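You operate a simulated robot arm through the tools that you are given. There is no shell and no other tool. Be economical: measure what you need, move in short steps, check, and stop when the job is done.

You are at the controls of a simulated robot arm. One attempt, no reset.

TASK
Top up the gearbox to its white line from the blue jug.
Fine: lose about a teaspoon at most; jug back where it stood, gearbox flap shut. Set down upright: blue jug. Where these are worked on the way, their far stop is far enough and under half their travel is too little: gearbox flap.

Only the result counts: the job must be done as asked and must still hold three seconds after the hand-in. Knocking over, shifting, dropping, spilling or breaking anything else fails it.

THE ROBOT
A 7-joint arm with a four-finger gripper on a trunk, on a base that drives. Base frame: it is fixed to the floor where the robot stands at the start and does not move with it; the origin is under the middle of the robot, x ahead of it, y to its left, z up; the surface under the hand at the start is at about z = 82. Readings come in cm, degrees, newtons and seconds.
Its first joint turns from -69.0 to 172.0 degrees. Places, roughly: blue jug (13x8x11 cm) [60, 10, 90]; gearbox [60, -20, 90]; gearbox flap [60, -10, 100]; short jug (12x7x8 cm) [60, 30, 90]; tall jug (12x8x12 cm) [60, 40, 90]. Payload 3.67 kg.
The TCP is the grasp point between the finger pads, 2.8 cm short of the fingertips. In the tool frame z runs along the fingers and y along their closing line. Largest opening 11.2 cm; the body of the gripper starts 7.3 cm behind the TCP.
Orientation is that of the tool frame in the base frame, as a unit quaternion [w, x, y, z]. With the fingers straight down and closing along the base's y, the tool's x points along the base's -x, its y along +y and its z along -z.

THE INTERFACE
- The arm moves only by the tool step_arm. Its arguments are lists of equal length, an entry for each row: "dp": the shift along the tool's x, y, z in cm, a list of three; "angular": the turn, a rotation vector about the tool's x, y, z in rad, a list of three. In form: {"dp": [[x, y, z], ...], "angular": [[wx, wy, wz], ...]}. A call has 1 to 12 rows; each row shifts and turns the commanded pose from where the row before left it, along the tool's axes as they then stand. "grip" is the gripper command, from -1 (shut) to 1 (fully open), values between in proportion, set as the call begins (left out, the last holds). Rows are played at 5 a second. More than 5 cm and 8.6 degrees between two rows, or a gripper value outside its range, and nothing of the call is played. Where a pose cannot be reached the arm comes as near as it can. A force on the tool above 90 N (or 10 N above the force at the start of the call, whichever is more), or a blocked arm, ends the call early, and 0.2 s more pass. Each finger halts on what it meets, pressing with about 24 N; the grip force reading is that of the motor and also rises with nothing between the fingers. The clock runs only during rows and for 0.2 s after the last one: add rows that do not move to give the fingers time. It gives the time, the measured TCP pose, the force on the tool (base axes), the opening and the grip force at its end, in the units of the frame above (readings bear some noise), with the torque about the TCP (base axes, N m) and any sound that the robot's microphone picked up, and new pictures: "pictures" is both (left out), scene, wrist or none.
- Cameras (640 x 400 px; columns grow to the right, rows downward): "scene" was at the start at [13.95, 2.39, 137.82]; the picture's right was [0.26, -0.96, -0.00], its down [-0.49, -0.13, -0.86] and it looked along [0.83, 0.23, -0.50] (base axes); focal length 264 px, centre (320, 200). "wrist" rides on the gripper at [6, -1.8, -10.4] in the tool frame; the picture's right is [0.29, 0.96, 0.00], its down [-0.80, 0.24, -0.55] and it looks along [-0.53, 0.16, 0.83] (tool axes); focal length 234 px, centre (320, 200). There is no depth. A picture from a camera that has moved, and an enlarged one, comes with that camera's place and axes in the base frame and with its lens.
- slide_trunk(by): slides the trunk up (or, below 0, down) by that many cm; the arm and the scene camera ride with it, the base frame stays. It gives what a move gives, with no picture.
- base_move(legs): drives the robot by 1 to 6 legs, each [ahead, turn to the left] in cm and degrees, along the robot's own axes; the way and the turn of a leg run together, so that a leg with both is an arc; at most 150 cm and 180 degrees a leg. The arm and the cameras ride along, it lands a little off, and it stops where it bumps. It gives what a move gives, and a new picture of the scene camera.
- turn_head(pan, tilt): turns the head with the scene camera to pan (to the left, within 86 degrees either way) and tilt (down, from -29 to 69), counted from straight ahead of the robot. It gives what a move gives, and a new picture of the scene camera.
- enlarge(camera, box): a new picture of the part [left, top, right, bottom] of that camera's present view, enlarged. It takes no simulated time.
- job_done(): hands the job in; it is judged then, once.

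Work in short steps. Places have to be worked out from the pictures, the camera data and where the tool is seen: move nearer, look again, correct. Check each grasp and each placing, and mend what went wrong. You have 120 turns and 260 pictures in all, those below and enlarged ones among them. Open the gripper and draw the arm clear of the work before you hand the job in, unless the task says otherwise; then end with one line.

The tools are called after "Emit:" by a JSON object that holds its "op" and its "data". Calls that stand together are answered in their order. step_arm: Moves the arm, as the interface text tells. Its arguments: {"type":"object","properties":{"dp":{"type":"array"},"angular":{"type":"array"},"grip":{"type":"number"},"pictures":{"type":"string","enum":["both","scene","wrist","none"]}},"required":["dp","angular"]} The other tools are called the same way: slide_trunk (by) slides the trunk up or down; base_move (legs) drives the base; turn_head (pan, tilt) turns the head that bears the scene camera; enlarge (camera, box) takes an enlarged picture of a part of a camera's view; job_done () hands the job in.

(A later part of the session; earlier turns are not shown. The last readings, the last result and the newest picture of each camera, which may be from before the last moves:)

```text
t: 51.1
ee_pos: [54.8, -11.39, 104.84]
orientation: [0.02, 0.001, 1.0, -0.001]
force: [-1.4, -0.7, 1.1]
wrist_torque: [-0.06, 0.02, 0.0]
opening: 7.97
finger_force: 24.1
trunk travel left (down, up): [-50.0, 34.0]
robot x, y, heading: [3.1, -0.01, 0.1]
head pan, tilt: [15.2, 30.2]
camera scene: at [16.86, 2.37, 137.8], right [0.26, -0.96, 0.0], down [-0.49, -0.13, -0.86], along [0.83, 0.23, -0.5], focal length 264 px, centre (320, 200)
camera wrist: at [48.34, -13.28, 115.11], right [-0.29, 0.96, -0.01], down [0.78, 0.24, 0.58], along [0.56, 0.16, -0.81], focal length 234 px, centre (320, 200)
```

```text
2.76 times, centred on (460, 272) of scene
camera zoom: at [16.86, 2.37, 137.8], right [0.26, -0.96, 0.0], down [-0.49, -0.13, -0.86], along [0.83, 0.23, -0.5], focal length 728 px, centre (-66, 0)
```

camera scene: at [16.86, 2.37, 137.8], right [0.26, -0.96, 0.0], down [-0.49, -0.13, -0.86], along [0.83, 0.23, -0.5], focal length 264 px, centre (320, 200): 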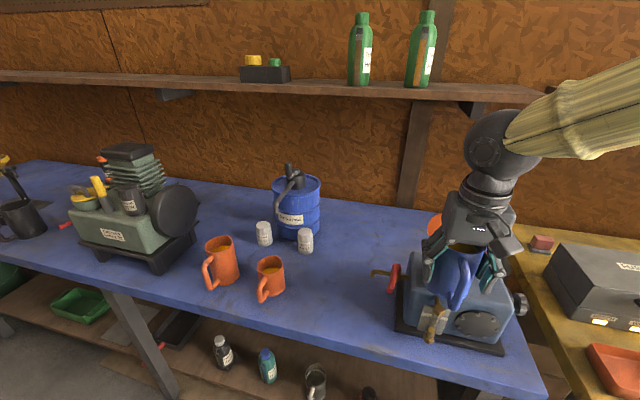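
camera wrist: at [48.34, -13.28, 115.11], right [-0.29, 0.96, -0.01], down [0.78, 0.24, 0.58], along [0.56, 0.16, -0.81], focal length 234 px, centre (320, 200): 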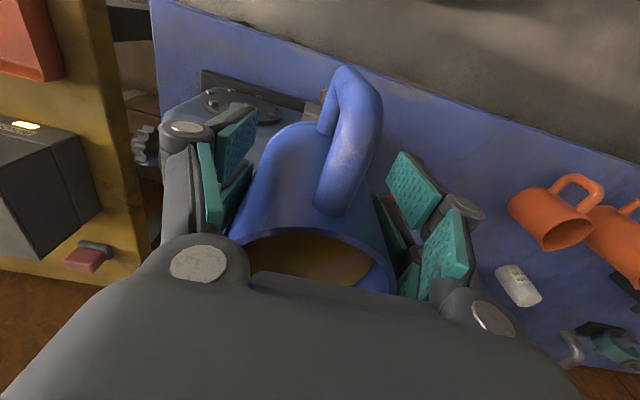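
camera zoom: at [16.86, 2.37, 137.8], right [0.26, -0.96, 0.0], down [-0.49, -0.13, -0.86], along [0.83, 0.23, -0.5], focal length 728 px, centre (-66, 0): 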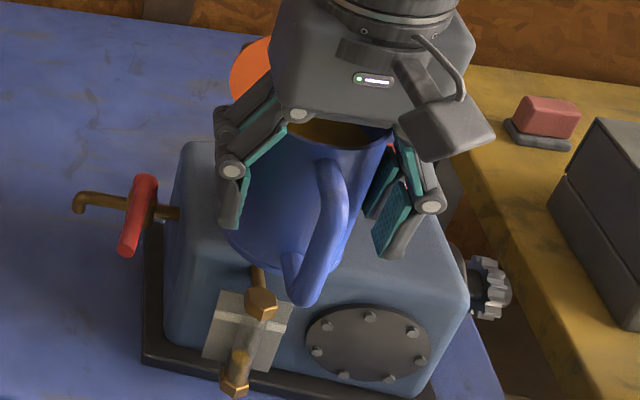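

The jug rests on the gearbox edge, nearly unloaded, with pads at 7.97. I keep raising in small steps until the grip bears its weight.

Emit:
{"op": "step_arm", "data": {"dp": [[0, 0, -0.3], [0, 0, -0.3], [0, 0, -0.3], [0, 0, 0], [0, 0, 0]], "angular": [[0, 0, 0], [0, 0, 0], [0, 0, 0], [0, 0, 0], [0, 0, 0]], "pictures": "both"}}

Emit:
{"op": "enlarge", "data": {"camera": "scene", "box": [410, 200, 510, 345]}}

```text
t: 52.3
ee_pos: [54.67, -11.46, 105.77]
orientation: [0.019, 0.001, 1.0, -0.001]
force: [0.2, 0.4, -4.4]
wrist_torque: [0.02, 0.11, 0.02]
opening: 7.53
finger_force: 23.9
trunk travel left (down, up): [-50.0, 34.0]
robot x, y, heading: [2.91, -0.06, 0.2]
head pan, tilt: [15.2, 30.2]
camera scene: at [16.89, 2.39, 137.82], right [0.26, -0.96, 0.0], down [-0.49, -0.13, -0.86], along [0.83, 0.23, -0.5], focal length 264 px, centre (320, 200)
camera wrist: at [48.31, -13.28, 116.02], right [-0.29, 0.96, -0.01], down [0.77, 0.24, 0.59], along [0.56, 0.16, -0.81], focal length 234 px, centre (320, 200)
```

scene: 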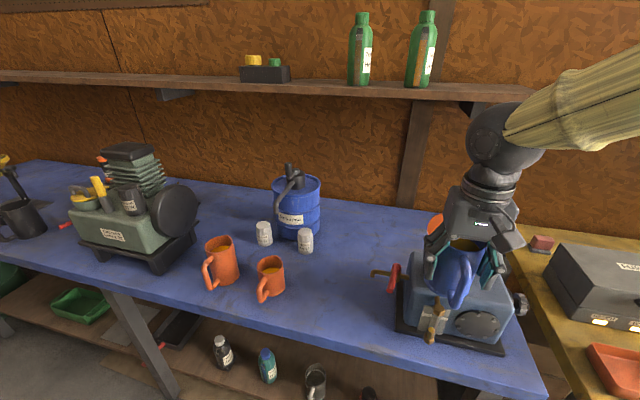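
wrist: 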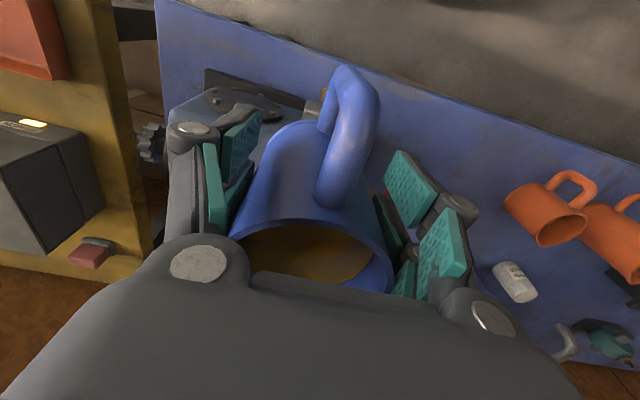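

```text
2.76 times, centred on (460, 272) of scene
camera zoom: at [16.89, 2.39, 137.82], right [0.26, -0.96, 0.0], down [-0.49, -0.13, -0.86], along [0.83, 0.23, -0.5], focal length 728 px, centre (-66, 0)
```

zoom: 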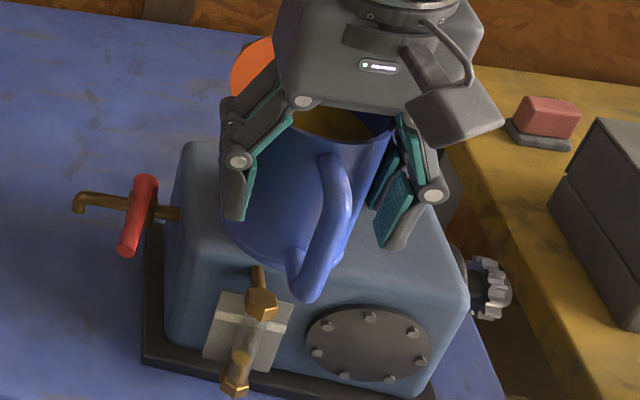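

The jug is held again (7.53, 4.4 N). I check its tilt and the oil surface against the rim.

Emit:
{"op": "enlarge", "data": {"camera": "wrist", "box": [180, 50, 480, 310]}}

Emit:
{"op": "enlarge", "data": {"camera": "scene", "box": [425, 225, 485, 345]}}

```text
1.54 times, centred on (330, 180) of wrist
camera zoom: at [48.31, -13.28, 116.02], right [-0.29, 0.96, -0.01], down [0.77, 0.24, 0.59], along [0.56, 0.16, -0.81], focal length 360 px, centre (305, 231)
```

zoom: 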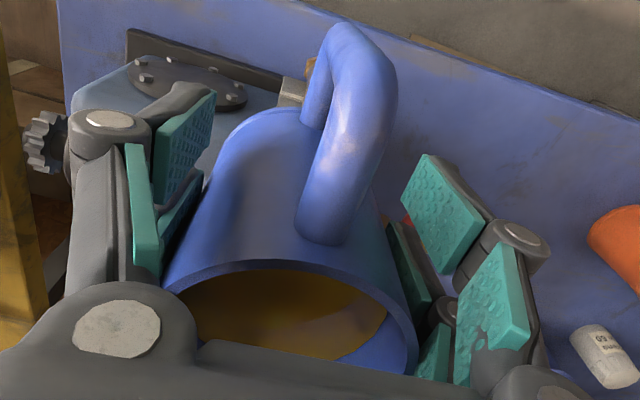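

```text
3.33 times, centred on (455, 285) of scene
camera zoom: at [16.89, 2.39, 137.82], right [0.26, -0.96, 0.0], down [-0.49, -0.13, -0.86], along [0.83, 0.23, -0.5], focal length 879 px, centre (-130, -83)
```

zoom: 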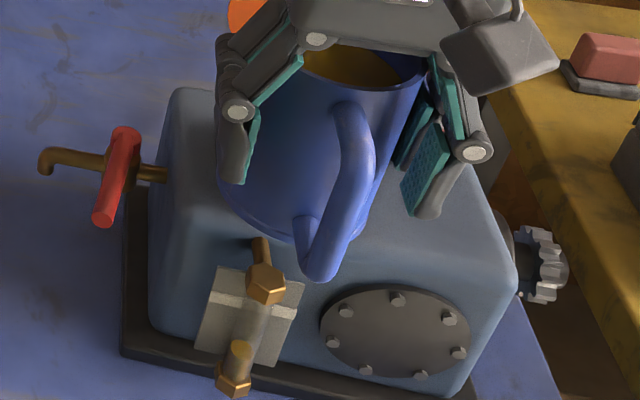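

The jug has rolled a little in the grip (bottom towards +y), with oil well below the rim. I will take it back to its spot, set it down and regrip cleanly. First I raise it 6 cm clear.

Emit:
{"op": "step_arm", "data": {"dp": [[0, 0, -0.5], [0, 0, -1], [0, 0, -1.5], [0, 0, -1.5], [0, 0, -1], [0, 0, -0.5], [0, 0, 0]], "angular": [[0, 0, 0], [0, 0, 0], [0, 0, 0], [0, 0, 0], [0, 0, 0], [0, 0, 0], [0, 0, 0]], "pictures": "both"}}

Emit:
{"op": "enlarge", "data": {"camera": "scene", "box": [395, 180, 520, 345]}}

```text
t: 53.9
ee_pos: [54.63, -11.51, 111.69]
orientation: [0.02, 0.001, 1.0, -0.001]
force: [-0.1, 0.2, -4.4]
wrist_torque: [0.0, 0.09, 0.01]
opening: 7.49
finger_force: 23.9
trunk travel left (down, up): [-50.0, 34.0]
robot x, y, heading: [3.01, -0.06, 0.1]
head pan, tilt: [15.2, 30.2]
camera scene: at [16.9, 2.37, 137.81], right [0.26, -0.96, 0.0], down [-0.49, -0.13, -0.86], along [0.83, 0.23, -0.5], focal length 264 px, centre (320, 200)
camera wrist: at [48.13, -13.32, 122.03], right [-0.29, 0.96, -0.01], down [0.77, 0.24, 0.59], along [0.56, 0.16, -0.81], focal length 234 px, centre (320, 200)
```

scene: 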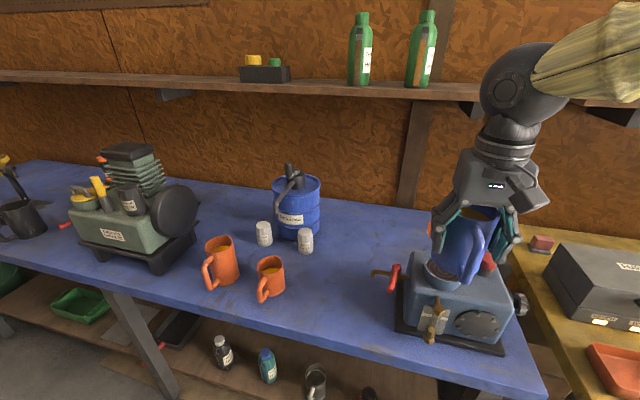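
wrist: 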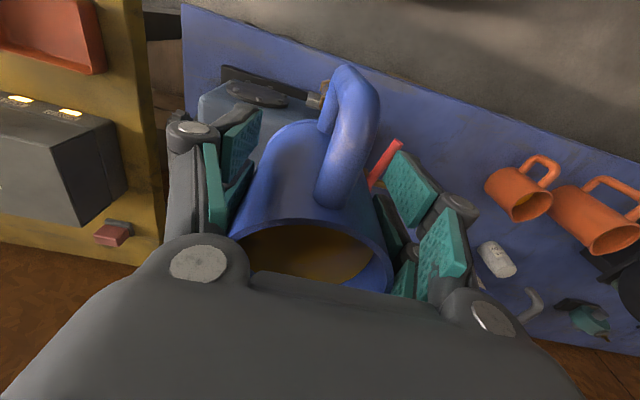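

```text
2.42 times, centred on (458, 262) of scene
camera zoom: at [16.9, 2.37, 137.81], right [0.26, -0.96, 0.0], down [-0.49, -0.13, -0.86], along [0.83, 0.23, -0.5], focal length 639 px, centre (-13, 48)
```

zoom: 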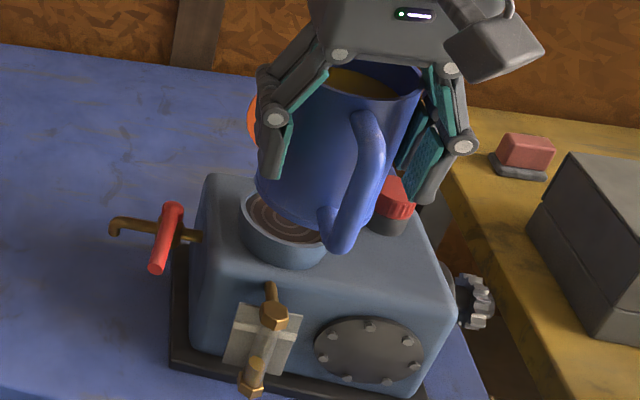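

Estimated lean: about 11° sideways and 7° forward. I carry it back level over its spot first, then straighten it.

Emit:
{"op": "step_arm", "data": {"dp": [[-0.1, 0.9, 0], [-0.2, 1.8, 0], [-0.28, 2.52, 0], [-0.28, 2.52, 0], [-0.28, 2.52, 0], [-0.28, 2.52, 0], [-0.28, 2.52, 0], [-0.28, 2.52, 0], [-0.28, 2.52, 0], [-0.28, 2.52, 0], [-0.2, 1.8, 0], [-0.1, 0.9, 0]], "angular": [[0, 0, 0], [0, 0, 0], [0, 0, 0], [0, 0, 0], [0, 0, 0], [0, 0, 0], [0, 0, 0], [0, 0, 0], [0, 0, 0], [0, 0, 0], [0, 0, 0], [0, 0, 0]], "pictures": "none"}}

Emit:
{"op": "step_arm", "data": {"dp": [[0, 0, 1.5], [0, 0, 2], [0, 0, 2], [0, 0, 2], [0, 0, 1], [0, 0, 0]], "angular": [[0.05, -0.03, 0], [0.05, -0.03, 0], [0.05, -0.03, 0], [0.04, -0.03, 0], [0, 0, 0], [0, 0, 0]], "pictures": "both"}}

Emit:
{"op": "enlarge", "data": {"camera": "scene", "box": [260, 180, 400, 330]}}

```text
t: 56.5
ee_pos: [57.48, 14.3, 111.91]
orientation: [0.02, 0.001, 1.0, 0.0]
force: [0.2, -0.3, -4.3]
wrist_torque: [0.01, 0.06, -0.02]
opening: 7.51
finger_force: 24.1
trunk travel left (down, up): [-50.0, 34.0]
robot x, y, heading: [2.84, 0.22, -0.0]
head pan, tilt: [15.2, 30.2]
```

```text
t: 57.9
ee_pos: [58.52, 12.9, 102.9]
orientation: [0.062, 0.007, 0.995, -0.08]
force: [-0.4, 0.2, -4.2]
wrist_torque: [-0.01, 0.07, -0.02]
opening: 7.52
finger_force: 24.1
trunk travel left (down, up): [-50.0, 34.0]
robot x, y, heading: [2.85, -0.08, -0.3]
head pan, tilt: [15.2, 30.2]
camera scene: at [15.67, 4.03, 136.27], right [0.47, -0.88, 0.0], down [-0.57, -0.3, -0.76], along [0.67, 0.36, -0.65], focal length 264 px, centre (320, 200)
camera wrist: at [51.28, 12.79, 112.66], right [-0.26, 0.95, -0.19], down [0.73, 0.32, 0.6], along [0.63, 0.02, -0.77], focal length 234 px, centre (320, 200)
```

scene: 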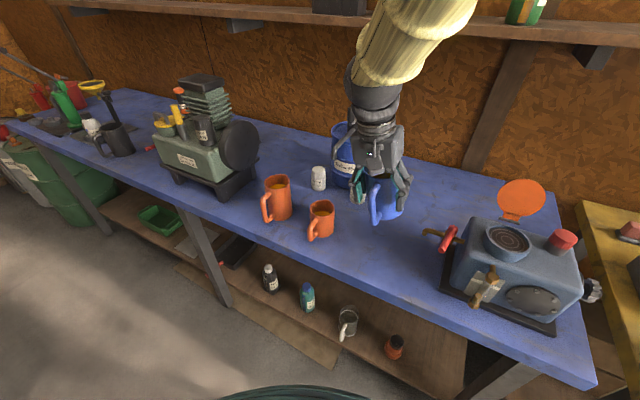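
wrist: 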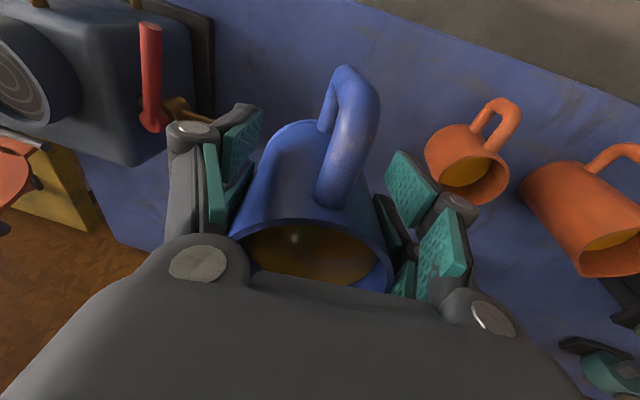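

```text
2.67 times, centred on (330, 255) of scene
camera zoom: at [15.67, 4.03, 136.27], right [0.47, -0.88, 0.0], down [-0.57, -0.3, -0.76], along [0.67, 0.36, -0.65], focal length 703 px, centre (293, 53)
```

zoom: 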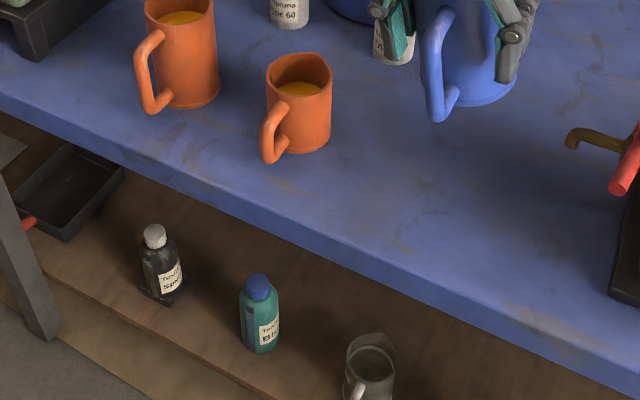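

The arm is nudging the head camera aside, but its pose is reported so I can still measure. I look at the jug's tilt now.

Emit:
{"op": "enlarge", "data": {"camera": "scene", "box": [320, 120, 430, 240]}}

Emit:
{"op": "enlarge", "data": {"camera": "wrist", "box": [180, 50, 480, 310]}}

```text
3.33 times, centred on (375, 180) of scene
camera zoom: at [15.67, 4.03, 136.27], right [0.47, -0.88, 0.0], down [-0.57, -0.3, -0.76], along [0.67, 0.36, -0.65], focal length 879 px, centre (137, 267)
```

zoom: 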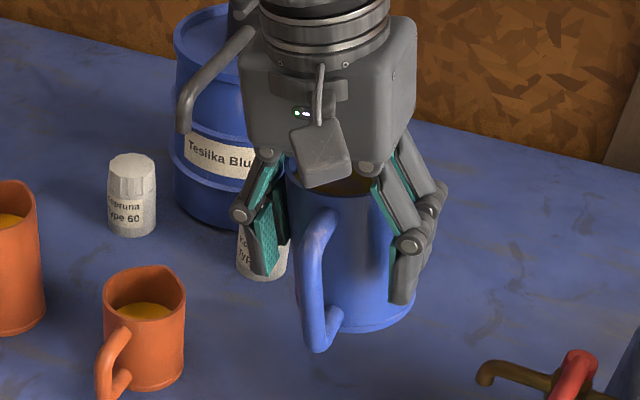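

```text
1.54 times, centred on (330, 180) of wrist
camera zoom: at [51.28, 12.79, 112.66], right [-0.26, 0.95, -0.19], down [0.73, 0.32, 0.6], along [0.63, 0.02, -0.77], focal length 360 px, centre (305, 231)
```

zoom: 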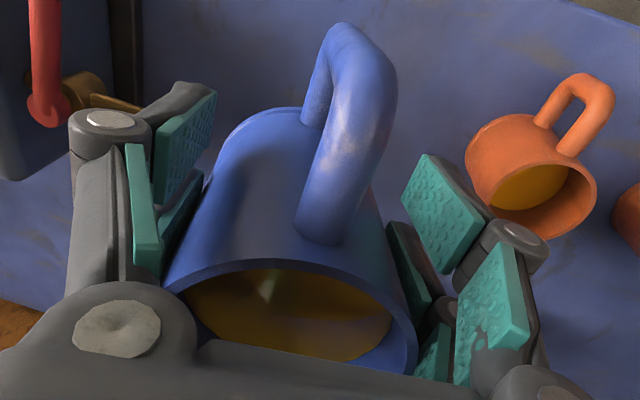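

From the wrist view the jug's axis is actually parallel to the tool, so it was upright with the hand vertical. I undo the lean, and then descend to just above the table at its original spot.

Emit:
{"op": "step_arm", "data": {"dp": [[0, 0, 0], [0, 0, 0], [0, 0, 0], [0, 0, 0], [0, 0, 0]], "angular": [[-0.045, 0.03, 0], [-0.045, 0.03, 0], [-0.045, 0.03, 0], [-0.035, 0.03, 0], [0, 0, 0]], "pictures": "scene"}}

Emit:
{"op": "enlarge", "data": {"camera": "scene", "box": [260, 140, 400, 300]}}

```text
t: 59.1
ee_pos: [58.27, 13.48, 103.3]
orientation: [0.02, 0.001, 1.0, -0.01]
force: [0.2, 0.5, -3.5]
wrist_torque: [-0.02, 0.06, 0.0]
opening: 7.5
finger_force: 23.9
trunk travel left (down, up): [-50.0, 34.0]
robot x, y, heading: [3.26, -0.1, 0.0]
head pan, tilt: [15.2, 30.2]
camera scene: at [16.87, 2.43, 137.82], right [0.26, -0.96, 0.0], down [-0.49, -0.13, -0.86], along [0.83, 0.23, -0.5], focal length 264 px, centre (320, 200)
```

scene: 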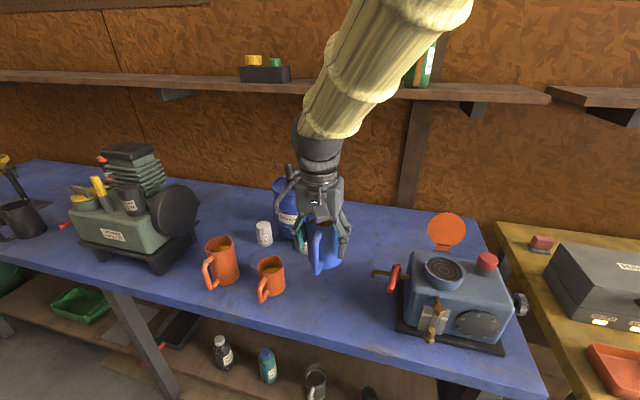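

```text
2.50 times, centred on (330, 220) of scene
camera zoom: at [16.87, 2.43, 137.82], right [0.26, -0.96, 0.0], down [-0.49, -0.13, -0.86], along [0.83, 0.23, -0.5], focal length 659 px, centre (295, 150)
```

zoom: 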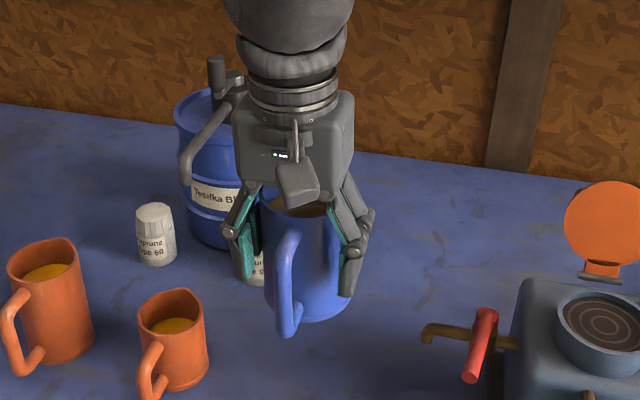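

Good enough; small lean will settle on contact. I lower towards the table and then feel for it in small steps.

Emit:
{"op": "step_arm", "data": {"dp": [[-0.3, 0.1, 1.5], [-0.3, 0.1, 2.5], [0, 0, 2.5], [0, 0, 2.5], [0, 0, 1.5], [0, 0, 0.8], [0, 0, 0]], "angular": [[0, 0, 0], [0, 0, 0], [0, 0, 0], [0, 0, 0], [0, 0, 0], [0, 0, 0], [0, 0, 0]], "pictures": "none"}}

Emit:
{"op": "step_arm", "data": {"dp": [[0, 0, 0.4], [0, 0, 0]], "angular": [[0, 0, 0], [0, 0, 0]], "pictures": "both"}}

Emit:
{"op": "enlarge", "data": {"camera": "scene", "box": [270, 200, 380, 320]}}

```text
t: 60.7
ee_pos: [59.69, 13.22, 93.22]
orientation: [0.025, 0.004, 1.0, 0.001]
force: [-0.6, 0.1, -3.8]
wrist_torque: [-0.03, 0.07, -0.01]
opening: 7.47
finger_force: 23.6
trunk travel left (down, up): [-50.0, 34.0]
robot x, y, heading: [2.97, -0.09, -0.0]
head pan, tilt: [15.2, 30.2]
```

```text
t: 61.3
ee_pos: [59.83, 13.33, 93.15]
orientation: [0.026, 0.006, 1.0, 0.003]
force: [-0.2, -0.5, -3.3]
wrist_torque: [-0.01, 0.06, 0.02]
opening: 7.51
finger_force: 24.6
trunk travel left (down, up): [-50.0, 34.0]
robot x, y, heading: [2.85, -0.17, 0.1]
head pan, tilt: [15.2, 30.2]
camera scene: at [16.91, 2.42, 137.81], right [0.26, -0.96, 0.0], down [-0.49, -0.13, -0.86], along [0.83, 0.23, -0.5], focal length 264 px, centre (320, 200)
camera wrist: at [53.23, 11.45, 103.38], right [-0.28, 0.96, -0.01], down [0.77, 0.23, 0.6], along [0.57, 0.16, -0.8], focal length 234 px, centre (320, 200)
```

scene: 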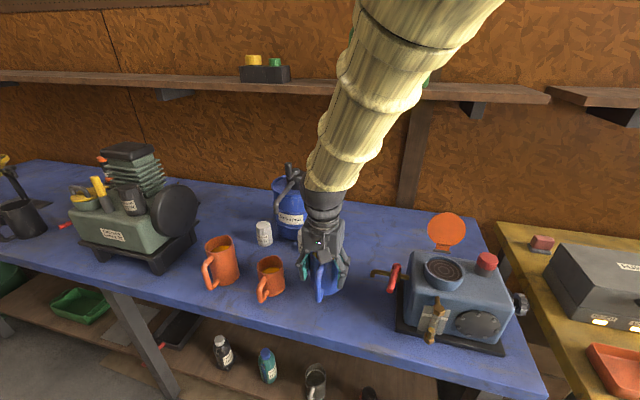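
wrist: 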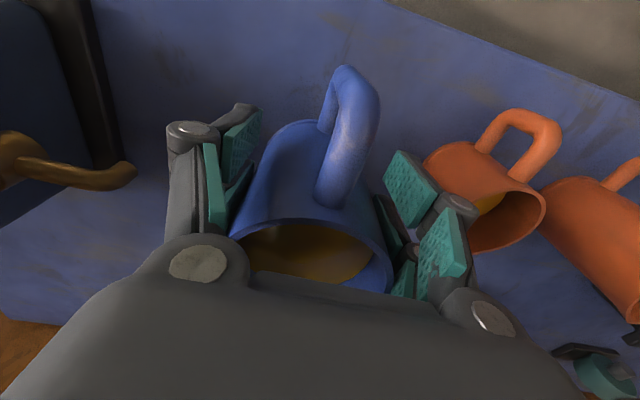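

```text
3.33 times, centred on (325, 260) of scene
camera zoom: at [16.91, 2.42, 137.81], right [0.26, -0.96, 0.0], down [-0.49, -0.13, -0.86], along [0.83, 0.23, -0.5], focal length 879 px, centre (303, 0)
```

zoom: 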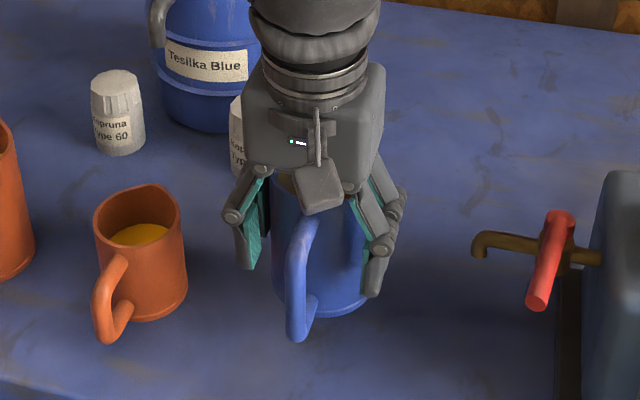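

The jug is about 1.3 cm too far ahead and still 2–3 cm up. I shift back and lower in small steps.

Emit:
{"op": "step_arm", "data": {"dp": [[0.7, 0, 0.4], [0.6, 0, 0.5], [0, 0, 0.5], [0, 0, 0.4], [0, 0, 0]], "angular": [[0, 0, 0], [0, 0, 0], [0, 0, 0], [0, 0, 0], [0, 0, 0]], "pictures": "none"}}

Emit:
{"op": "step_arm", "data": {"dp": [[0, 0, 0.3], [0, 0, 0.3], [0, 0, 0]], "angular": [[0, 0, 0], [0, 0, 0], [0, 0, 0]], "pictures": "scene"}}

Emit:
{"op": "enlarge", "data": {"camera": "scene", "box": [270, 200, 380, 320]}}

```text
t: 62.5
ee_pos: [58.9, 13.0, 91.94]
orientation: [0.024, 0.011, 1.0, 0.012]
force: [-0.2, 0.1, -3.7]
wrist_torque: [-0.01, 0.07, -0.01]
opening: 7.53
finger_force: 23.7
trunk travel left (down, up): [-50.0, 34.0]
robot x, y, heading: [3.35, -0.06, 0.0]
head pan, tilt: [15.2, 30.2]
```

```text
t: 63.3
ee_pos: [59.03, 13.14, 91.64]
orientation: [0.026, 0.012, 0.999, 0.015]
force: [0.1, -0.3, -3.7]
wrist_torque: [0.02, 0.05, 0.01]
opening: 7.51
finger_force: 23.3
trunk travel left (down, up): [-50.0, 34.0]
robot x, y, heading: [2.88, 0.18, -0.3]
head pan, tilt: [15.2, 30.2]
camera scene: at [16.91, 2.42, 137.81], right [0.26, -0.96, 0.0], down [-0.49, -0.13, -0.86], along [0.83, 0.23, -0.5], focal length 264 px, centre (320, 200)
```

scene: 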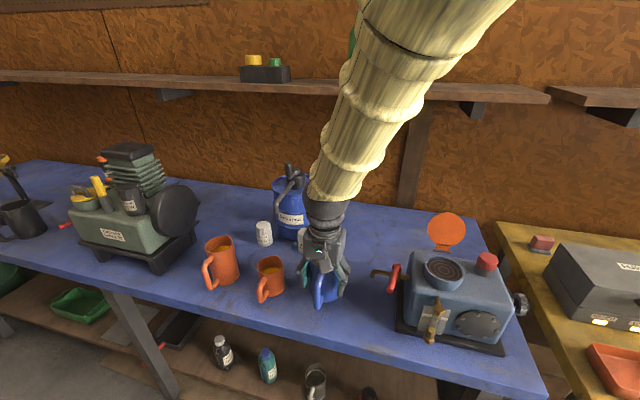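

```text
3.33 times, centred on (325, 260) of scene
camera zoom: at [16.91, 2.42, 137.81], right [0.26, -0.96, 0.0], down [-0.49, -0.13, -0.86], along [0.83, 0.23, -0.5], focal length 879 px, centre (303, 0)
```

zoom: 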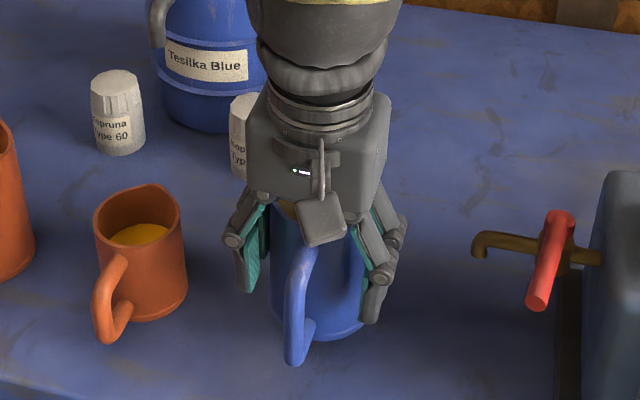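

Still hanging (-3.7 N). I continue lowering in small steps.

Emit:
{"op": "step_arm", "data": {"dp": [[0.2, 0, 0.4], [0.2, 0, 0.4], [0, 0, 0.4], [0, 0, 0]], "angular": [[0, 0, 0], [0, 0, 0], [0, 0, 0], [0, 0, 0]], "pictures": "none"}}

Emit:
{"op": "step_arm", "data": {"dp": [[0, 0, 0.3], [0, 0, 0.3], [0, 0, 0]], "angular": [[0, 0, 0], [0, 0, 0], [0, 0, 0]], "pictures": "none"}}

```text
t: 64.5
ee_pos: [58.78, 13.13, 91.37]
orientation: [0.027, 0.015, 0.999, 0.024]
force: [0.7, -0.2, -4.6]
wrist_torque: [0.01, 0.08, 0.04]
opening: 7.5
finger_force: 23.4
trunk travel left (down, up): [-50.0, 34.0]
robot x, y, heading: [2.87, -0.03, -0.3]
head pan, tilt: [15.2, 30.2]
stopped in row 4: the arm was blocked; the commanded pose is now the measured one
```

```text
t: 65.3
ee_pos: [59.07, 13.08, 91.0]
orientation: [0.029, 0.016, 0.999, 0.028]
force: [0.1, -0.9, -4.0]
wrist_torque: [0.0, 0.09, 0.03]
opening: 7.5
finger_force: 24.4
trunk travel left (down, up): [-50.0, 34.0]
robot x, y, heading: [2.65, 0.13, 0.1]
head pan, tilt: [15.2, 30.2]
```

The elbow is blocked against the robot's own body. I raise 1 cm and drive the base back 6 cm to give the arm room.

Emit:
{"op": "step_arm", "data": {"dp": [[0, 0, -0.7], [0, 0, -0.7], [0, 0, 0]], "angular": [[0, 0, 0], [0, 0, 0], [0, 0, 0]], "pictures": "none"}}

Emit:
{"op": "base_move", "data": {"legs": [[-6, 0]]}}

```text
t: 66.1
ee_pos: [58.84, 12.99, 91.86]
orientation: [0.028, 0.016, 0.999, 0.023]
force: [0.3, 0.6, -4.1]
wrist_torque: [0.0, 0.07, 0.05]
opening: 7.51
finger_force: 23.7
trunk travel left (down, up): [-50.0, 34.0]
robot x, y, heading: [2.77, 0.38, -0.4]
head pan, tilt: [15.2, 30.2]
```

```text
t: 67.1
ee_pos: [52.53, 13.08, 92.04]
orientation: [0.029, 0.014, 0.999, 0.023]
force: [0.2, -0.3, -3.5]
wrist_torque: [0.02, 0.01, -0.03]
opening: 7.52
finger_force: 23.8
trunk travel left (down, up): [-50.0, 34.0]
robot x, y, heading: [-2.72, -0.27, 0.0]
head pan, tilt: [15.2, 30.2]
camera scene: at [10.64, 2.43, 137.84], right [0.26, -0.96, 0.0], down [-0.48, -0.13, -0.86], along [0.83, 0.23, -0.5], focal length 264 px, centre (320, 200)
```

scene: 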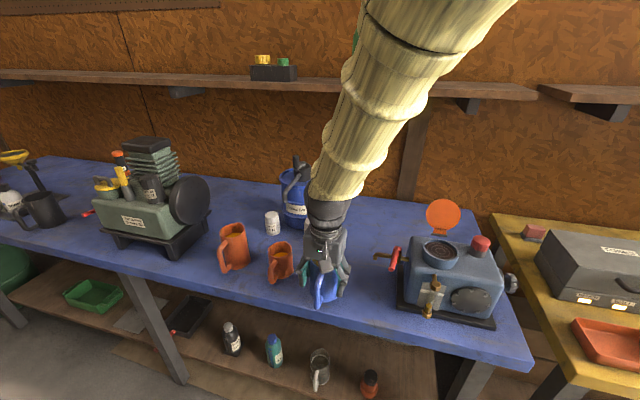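

Room regained. I move the jug forward again over its spot, straightening the small roll.

Emit:
{"op": "step_arm", "data": {"dp": [[-0.8, 0.1, 0], [-1.6, 0.1, 0], [-1.7, 0.1, 0], [-1.5, 0.1, 0], [-0.7, 0.1, 0], [0, 0, 0], [0, 0, 0]], "angular": [[0, 0, 0], [0, 0, 0], [0, 0, 0], [0, 0, 0], [0, 0, 0], [0.046, 0, 0], [0, 0, 0]], "pictures": "both"}}

Emit:
{"op": "enlarge", "data": {"camera": "scene", "box": [270, 190, 380, 310]}}

```text
t: 68.7
ee_pos: [59.83, 12.9, 94.18]
orientation: [0.03, 0.026, 0.999, 0.022]
force: [1.1, 0.3, -3.9]
wrist_torque: [0.0, 0.08, 0.02]
opening: 7.51
finger_force: 24.4
trunk travel left (down, up): [-50.0, 34.0]
robot x, y, heading: [-3.15, 0.14, 0.0]
head pan, tilt: [15.2, 30.2]
camera scene: at [10.82, 2.43, 137.81], right [0.26, -0.96, 0.0], down [-0.49, -0.13, -0.86], along [0.83, 0.23, -0.5], focal length 264 px, centre (320, 200)
camera wrist: at [53.11, 10.83, 104.26], right [-0.24, 0.97, 0.03], down [0.77, 0.17, 0.61], along [0.59, 0.17, -0.79], focal length 234 px, centre (320, 200)
```

scene: 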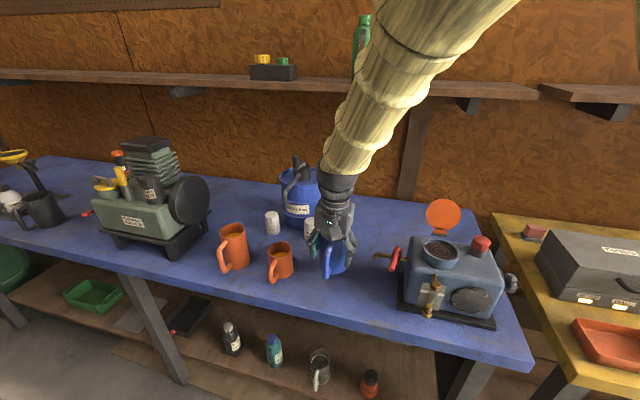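
wrist: 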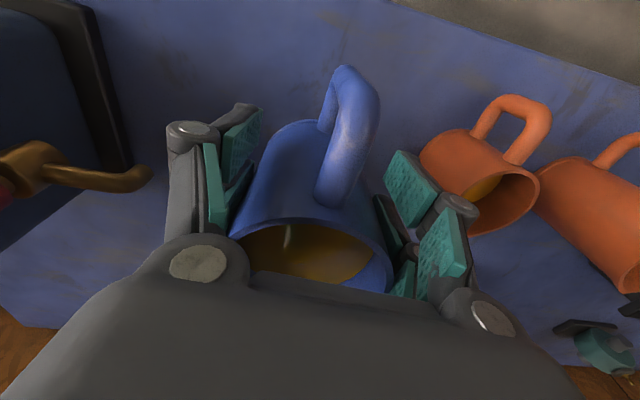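

```text
3.33 times, centred on (325, 250) of scene
camera zoom: at [10.82, 2.43, 137.81], right [0.26, -0.96, 0.0], down [-0.49, -0.13, -0.86], along [0.83, 0.23, -0.5], focal length 879 px, centre (303, 33)
```

zoom: 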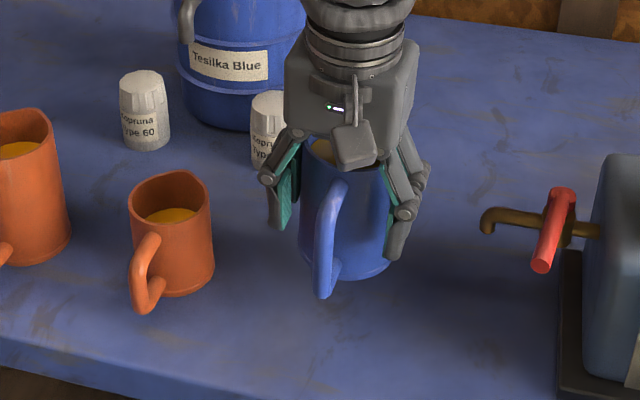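

The hand did not track well (z rose 2 cm), so the arm is still cramped near the body. I drive back another 12 cm so it works more extended.

Emit:
{"op": "base_move", "data": {"legs": [[-12, 0]]}}

Emit:
{"op": "step_arm", "data": {"dp": [[-0.8, 0.05, 0], [-1.6, 0.05, 0], [-2, 0.05, 0], [-2, 0.05, 0], [-2, 0.05, 0], [-1.4, 0.05, 0], [-0.8, 0.05, 0], [0, 0, 0]], "angular": [[0, 0, 0], [0, 0, 0], [0, 0, 0], [0, 0, 0], [0, 0, 0], [0, 0, 0], [0, 0, 0], [0, 0, 0]], "pictures": "both"}}

```text
t: 69.9
ee_pos: [47.58, 13.07, 94.14]
orientation: [0.029, 0.024, 0.999, 0.022]
force: [-0.6, 0.5, -3.1]
wrist_torque: [0.01, 0.04, -0.02]
opening: 7.52
finger_force: 24.0
trunk travel left (down, up): [-50.0, 34.0]
robot x, y, heading: [-15.24, -0.11, 0.1]
head pan, tilt: [15.2, 30.2]
camera scene: at [-1.41, 2.44, 137.84], right [0.27, -0.96, 0.0], down [-0.48, -0.13, -0.86], along [0.83, 0.23, -0.5], focal length 264 px, centre (320, 200)
```

scene: 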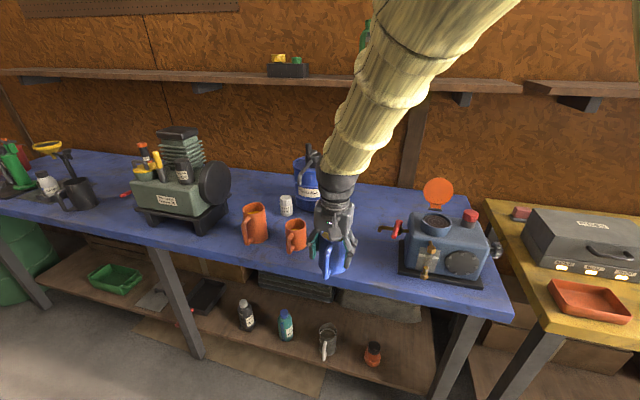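

```text
t: 71.7
ee_pos: [58.86, 12.15, 95.73]
orientation: [0.031, 0.03, 0.999, 0.033]
force: [0.1, -0.3, -4.1]
wrist_torque: [0.01, 0.05, 0.05]
opening: 7.52
finger_force: 24.3
trunk travel left (down, up): [-50.0, 34.0]
robot x, y, heading: [-15.29, 0.24, 0.2]
head pan, tilt: [15.2, 30.2]
camera scene: at [-1.22, 2.44, 137.81], right [0.27, -0.96, 0.0], down [-0.49, -0.13, -0.86], along [0.83, 0.23, -0.5], focal length 264 px, centre (320, 200)
camera wrist: at [51.98, 10.05, 105.77], right [-0.23, 0.97, 0.05], down [0.77, 0.15, 0.62], along [0.59, 0.18, -0.79], focal length 234 px, centre (320, 200)
```

scene: 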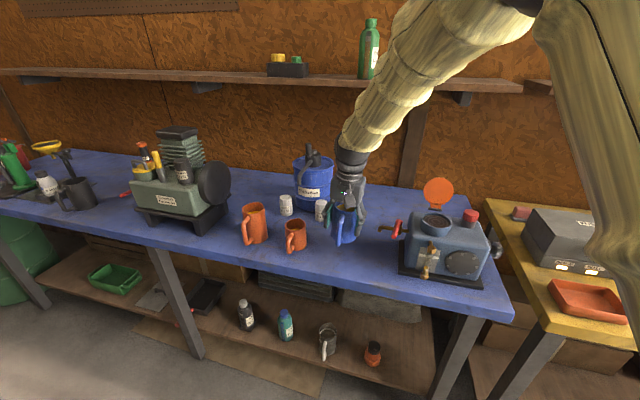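
wrist: 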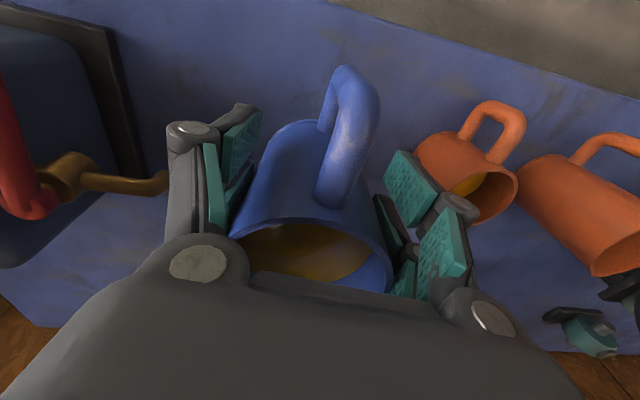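

The drift was mostly from the slight hand tilt in the tool-frame steps. I square the hand exactly, shift 1.5 cm in y and lower.

Emit:
{"op": "step_arm", "data": {"dp": [[0, 0, 0], [0, 0, 0], [0, 0.7, 0], [0, 0.8, 0], [0, 0, 1], [0, 0, 1], [0, 0, 0.5], [0, 0, 0]], "angular": [[0.033, 0.031, -0.03], [0.033, 0.031, -0.03], [0, 0, 0], [0, 0, 0], [0, 0, 0], [0, 0, 0], [0, 0, 0], [0, 0, 0]], "pictures": "both"}}

Emit:
{"op": "enlarge", "data": {"camera": "scene", "box": [290, 150, 410, 270]}}

```text
t: 73.7
ee_pos: [59.77, 12.36, 94.42]
orientation: [-0.004, 0.015, 1.0, 0.021]
force: [0.5, 0.2, -4.3]
wrist_torque: [0.04, 0.04, 0.02]
opening: 7.5
finger_force: 24.1
trunk travel left (down, up): [-50.0, 34.0]
robot x, y, heading: [-15.2, 0.03, 0.2]
head pan, tilt: [15.2, 30.2]
stopped in row 8: the arm was blocked; the commanded pose is now the measured one
camera scene: at [-1.18, 2.37, 137.81], right [0.27, -0.96, 0.0], down [-0.49, -0.13, -0.86], along [0.83, 0.23, -0.5], focal length 264 px, centre (320, 200)
camera wrist: at [53.71, 10.19, 104.89], right [-0.26, 0.96, 0.04], down [0.81, 0.19, 0.56], along [0.53, 0.18, -0.83], focal length 234 px, centre (320, 200)
```

scene: 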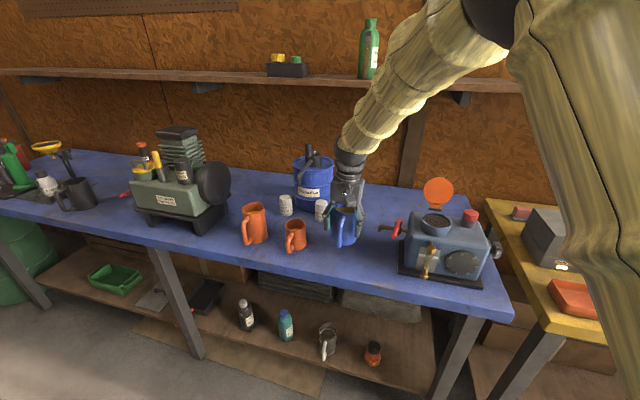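
wrist: 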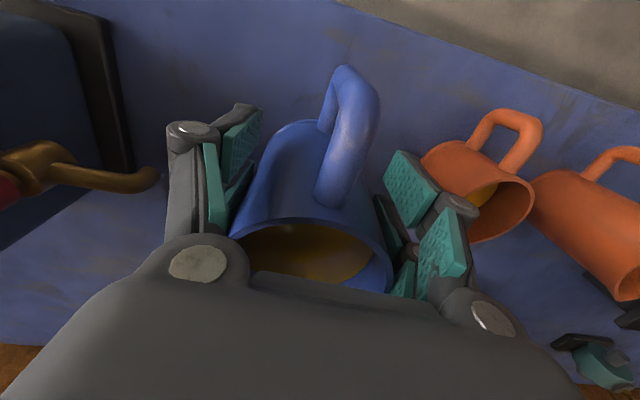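

```text
3.33 times, centred on (350, 210) of scene
camera zoom: at [-1.18, 2.37, 137.81], right [0.27, -0.96, 0.0], down [-0.49, -0.13, -0.86], along [0.83, 0.23, -0.5], focal length 879 px, centre (220, 167)
```

zoom: 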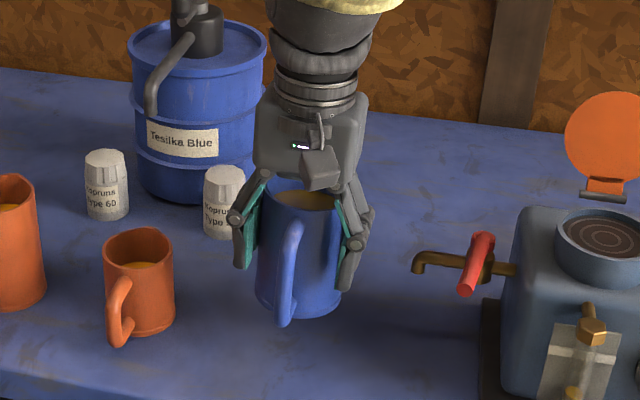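

The arm is against a joint stop sideways, so I fine-place with base and trunk instead. The jug axis is now about (62.5, 12.7), so I move back 1.8 cm and turn 0.8° left.

Emit:
{"op": "base_move", "data": {"legs": [[-1.8, 0.8]]}}

Emit:
{"op": "slide_trunk", "data": {"by": -2}}

Emit:
{"op": "enlarge", "data": {"camera": "scene", "box": [290, 150, 410, 270]}}

```text
t: 74.5
ee_pos: [57.62, 13.3, 94.54]
orientation: [-0.001, 0.008, 1.0, 0.02]
force: [-0.5, 0.5, -3.3]
wrist_torque: [-0.02, 0.03, -0.02]
opening: 7.5
finger_force: 24.2
trunk travel left (down, up): [-50.0, 34.0]
robot x, y, heading: [-17.09, 0.03, 0.7]
head pan, tilt: [15.2, 30.2]
camera scene: at [-3.25, 2.64, 137.84], right [0.28, -0.96, 0.0], down [-0.48, -0.14, -0.86], along [0.83, 0.24, -0.5], focal length 264 px, centre (320, 200)
```

scene: 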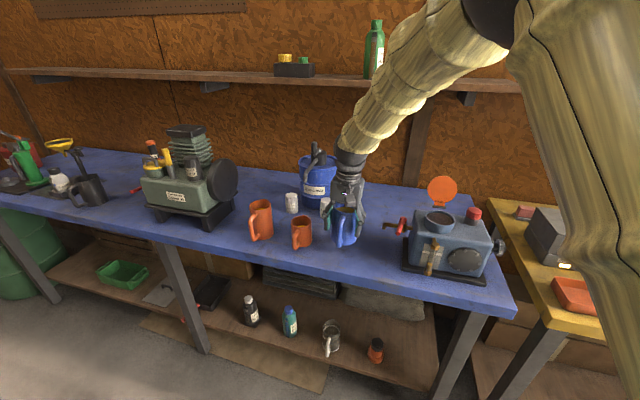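

```text
t: 75.2
ee_pos: [57.67, 13.31, 92.53]
orientation: [-0.003, 0.008, 1.0, 0.021]
force: [-1.4, 0.2, -4.5]
wrist_torque: [0.02, 0.05, -0.01]
opening: 7.49
finger_force: 24.3
trunk travel left (down, up): [-48.0, 36.0]
robot x, y, heading: [-16.89, -0.03, 1.0]
head pan, tilt: [15.2, 30.2]
```

```text
3.33 times, centred on (350, 210) of scene
camera zoom: at [-3.07, 2.62, 135.82], right [0.28, -0.96, 0.0], down [-0.48, -0.14, -0.86], along [0.83, 0.24, -0.5], focal length 879 px, centre (220, 167)
```

zoom: 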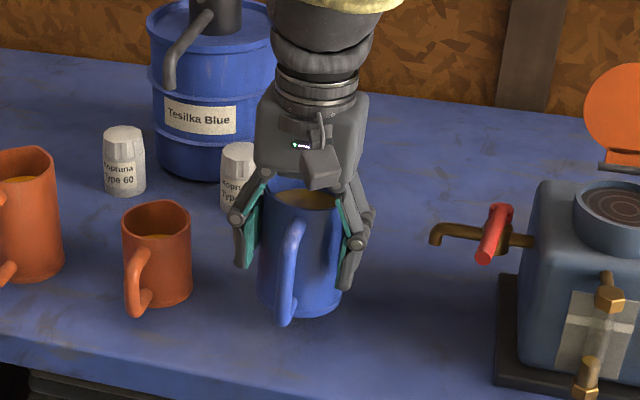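

Trunk and base work precisely. I lower the trunk stepwise until the jug's weight comes off.

Emit:
{"op": "slide_trunk", "data": {"by": -1.2}}

Emit:
{"op": "slide_trunk", "data": {"by": -0.6}}

Emit:
{"op": "slide_trunk", "data": {"by": -0.5}}

```text
t: 75.8
ee_pos: [57.74, 13.22, 91.34]
orientation: [-0.002, 0.009, 1.0, 0.021]
force: [0.0, 0.7, -3.3]
wrist_torque: [0.04, 0.06, 0.01]
opening: 7.47
finger_force: 24.1
trunk travel left (down, up): [-46.8, 37.2]
robot x, y, heading: [-17.42, -0.23, 0.9]
head pan, tilt: [15.2, 30.2]
```

```text
t: 76.3
ee_pos: [57.92, 13.39, 90.56]
orientation: [-0.003, 0.009, 1.0, 0.021]
force: [0.3, 0.3, -3.8]
wrist_torque: [0.0, 0.05, 0.01]
opening: 7.49
finger_force: 23.9
trunk travel left (down, up): [-46.2, 37.8]
robot x, y, heading: [-17.17, 0.2, 1.1]
head pan, tilt: [15.2, 30.2]
```

```text
t: 76.9
ee_pos: [57.81, 13.29, 90.13]
orientation: [-0.003, 0.008, 1.0, 0.021]
force: [-0.3, -0.6, -3.3]
wrist_torque: [0.01, 0.09, -0.01]
opening: 7.48
finger_force: 23.9
trunk travel left (down, up): [-45.7, 38.3]
robot x, y, heading: [-17.19, 0.1, 1.2]
head pan, tilt: [15.2, 30.2]
```

Not touching yet at z 90.1. I continue in 0.4 cm steps.

Emit:
{"op": "slide_trunk", "data": {"by": -0.4}}

Emit:
{"op": "slide_trunk", "data": {"by": -0.4}}

Emit:
{"op": "enlarge", "data": {"camera": "scene", "box": [290, 150, 410, 270]}}

```text
t: 77.4
ee_pos: [57.78, 13.48, 89.86]
orientation: [-0.002, 0.008, 1.0, 0.021]
force: [-0.9, 0.8, -3.5]
wrist_torque: [-0.01, 0.02, -0.01]
opening: 7.53
finger_force: 24.4
trunk travel left (down, up): [-45.3, 38.7]
robot x, y, heading: [-16.95, 0.02, 1.1]
head pan, tilt: [15.2, 30.2]
```

```text
t: 77.9
ee_pos: [57.91, 13.35, 89.41]
orientation: [-0.003, 0.008, 1.0, 0.02]
force: [-0.2, 0.0, -3.8]
wrist_torque: [0.03, 0.09, 0.0]
opening: 7.5
finger_force: 24.5
trunk travel left (down, up): [-44.9, 39.1]
robot x, y, heading: [-16.92, 0.04, 1.1]
head pan, tilt: [15.2, 30.2]
```

```text
3.33 times, centred on (350, 210) of scene
camera zoom: at [-3.06, 2.62, 132.71], right [0.28, -0.96, 0.0], down [-0.48, -0.14, -0.86], along [0.83, 0.24, -0.5], focal length 879 px, centre (220, 167)
```

zoom: 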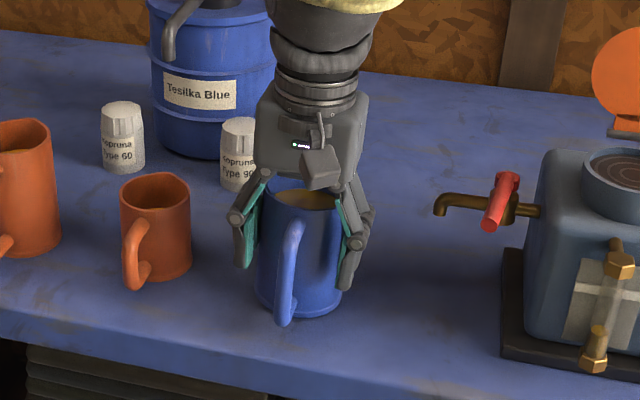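

Geometry says the jug is nearly down, at about (60.4, 13.35). I continue lowering.

Emit:
{"op": "slide_trunk", "data": {"by": -0.4}}

Emit:
{"op": "slide_trunk", "data": {"by": -0.4}}

Emit:
{"op": "slide_trunk", "data": {"by": -0.3}}

```text
t: 78.5
ee_pos: [57.71, 13.35, 89.19]
orientation: [-0.002, 0.008, 1.0, 0.021]
force: [0.9, 1.5, 12.7]
wrist_torque: [-0.39, -0.75, 0.08]
opening: 7.52
finger_force: 23.9
trunk travel left (down, up): [-44.5, 39.5]
robot x, y, heading: [-17.08, -0.19, 0.8]
head pan, tilt: [15.2, 30.2]
```

```text
t: 79.0
ee_pos: [57.68, 13.44, 88.85]
orientation: [0.0, 0.007, 1.0, 0.022]
force: [-2.4, 7.3, 27.5]
wrist_torque: [-0.69, -0.81, 0.13]
opening: 7.66
finger_force: 24.4
trunk travel left (down, up): [-44.1, 39.9]
robot x, y, heading: [-17.19, -0.11, 0.8]
head pan, tilt: [15.2, 30.2]
```

```text
t: 79.5
ee_pos: [57.54, 13.38, 88.64]
orientation: [-0.001, 0.007, 1.0, 0.02]
force: [-2.6, 14.5, 34.5]
wrist_torque: [-0.27, -0.59, 0.2]
opening: 7.81
finger_force: 23.8
trunk travel left (down, up): [-43.8, 40.2]
robot x, y, heading: [-16.95, -0.05, 1.0]
head pan, tilt: [15.2, 30.2]
```

It has touched down (at TCP z≈89.3). I relieve the pressure slightly, then open.

Emit:
{"op": "slide_trunk", "data": {"by": 0.5}}

Emit:
{"op": "step_arm", "data": {"dp": [[0, 0, 0], [0, 0, 0], [0, 0, 0]], "angular": [[0, 0, 0], [0, 0, 0], [0, 0, 0]], "grip": 0.85, "pictures": "both"}}

Emit:
{"op": "enlarge", "data": {"camera": "scene", "box": [290, 150, 410, 270]}}

```text
t: 80.0
ee_pos: [57.72, 13.21, 88.74]
orientation: [-0.004, 0.007, 1.0, 0.02]
force: [-3.4, 1.3, 6.4]
wrist_torque: [-0.3, -0.12, -0.04]
opening: 7.77
finger_force: 24.3
trunk travel left (down, up): [-44.3, 39.7]
robot x, y, heading: [-17.23, -0.1, 0.9]
head pan, tilt: [15.2, 30.2]
```

```text
t: 80.8
ee_pos: [57.82, 13.35, 88.62]
orientation: [-0.003, 0.008, 1.0, 0.02]
force: [0.4, -0.1, 0.1]
wrist_torque: [0.03, 0.0, -0.04]
opening: 10.35
finger_force: 0.0
trunk travel left (down, up): [-44.3, 39.7]
robot x, y, heading: [-16.86, -0.02, 0.9]
head pan, tilt: [15.2, 30.2]
camera scene: at [-3.08, 2.62, 132.12], right [0.28, -0.96, 0.0], down [-0.48, -0.14, -0.86], along [0.83, 0.24, -0.5], focal length 264 px, centre (320, 200)
camera wrist: at [51.75, 11.14, 99.18], right [-0.27, 0.96, 0.04], down [0.8, 0.2, 0.56], along [0.53, 0.18, -0.83], focal length 234 px, centre (320, 200)
```

scene: 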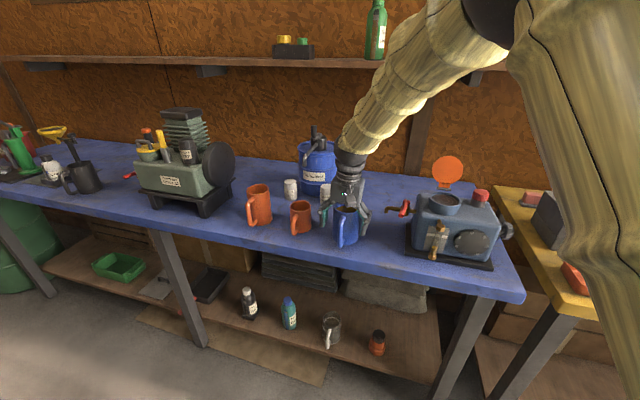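
wrist: 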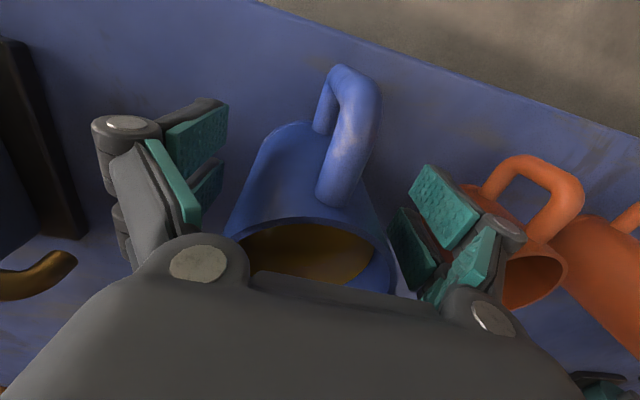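

```text
3.33 times, centred on (350, 210) of scene
camera zoom: at [-3.08, 2.62, 132.12], right [0.28, -0.96, 0.0], down [-0.48, -0.14, -0.86], along [0.83, 0.24, -0.5], focal length 879 px, centre (220, 167)
```

zoom: 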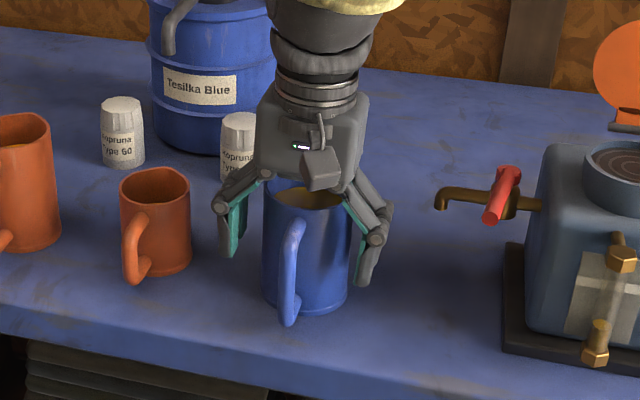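

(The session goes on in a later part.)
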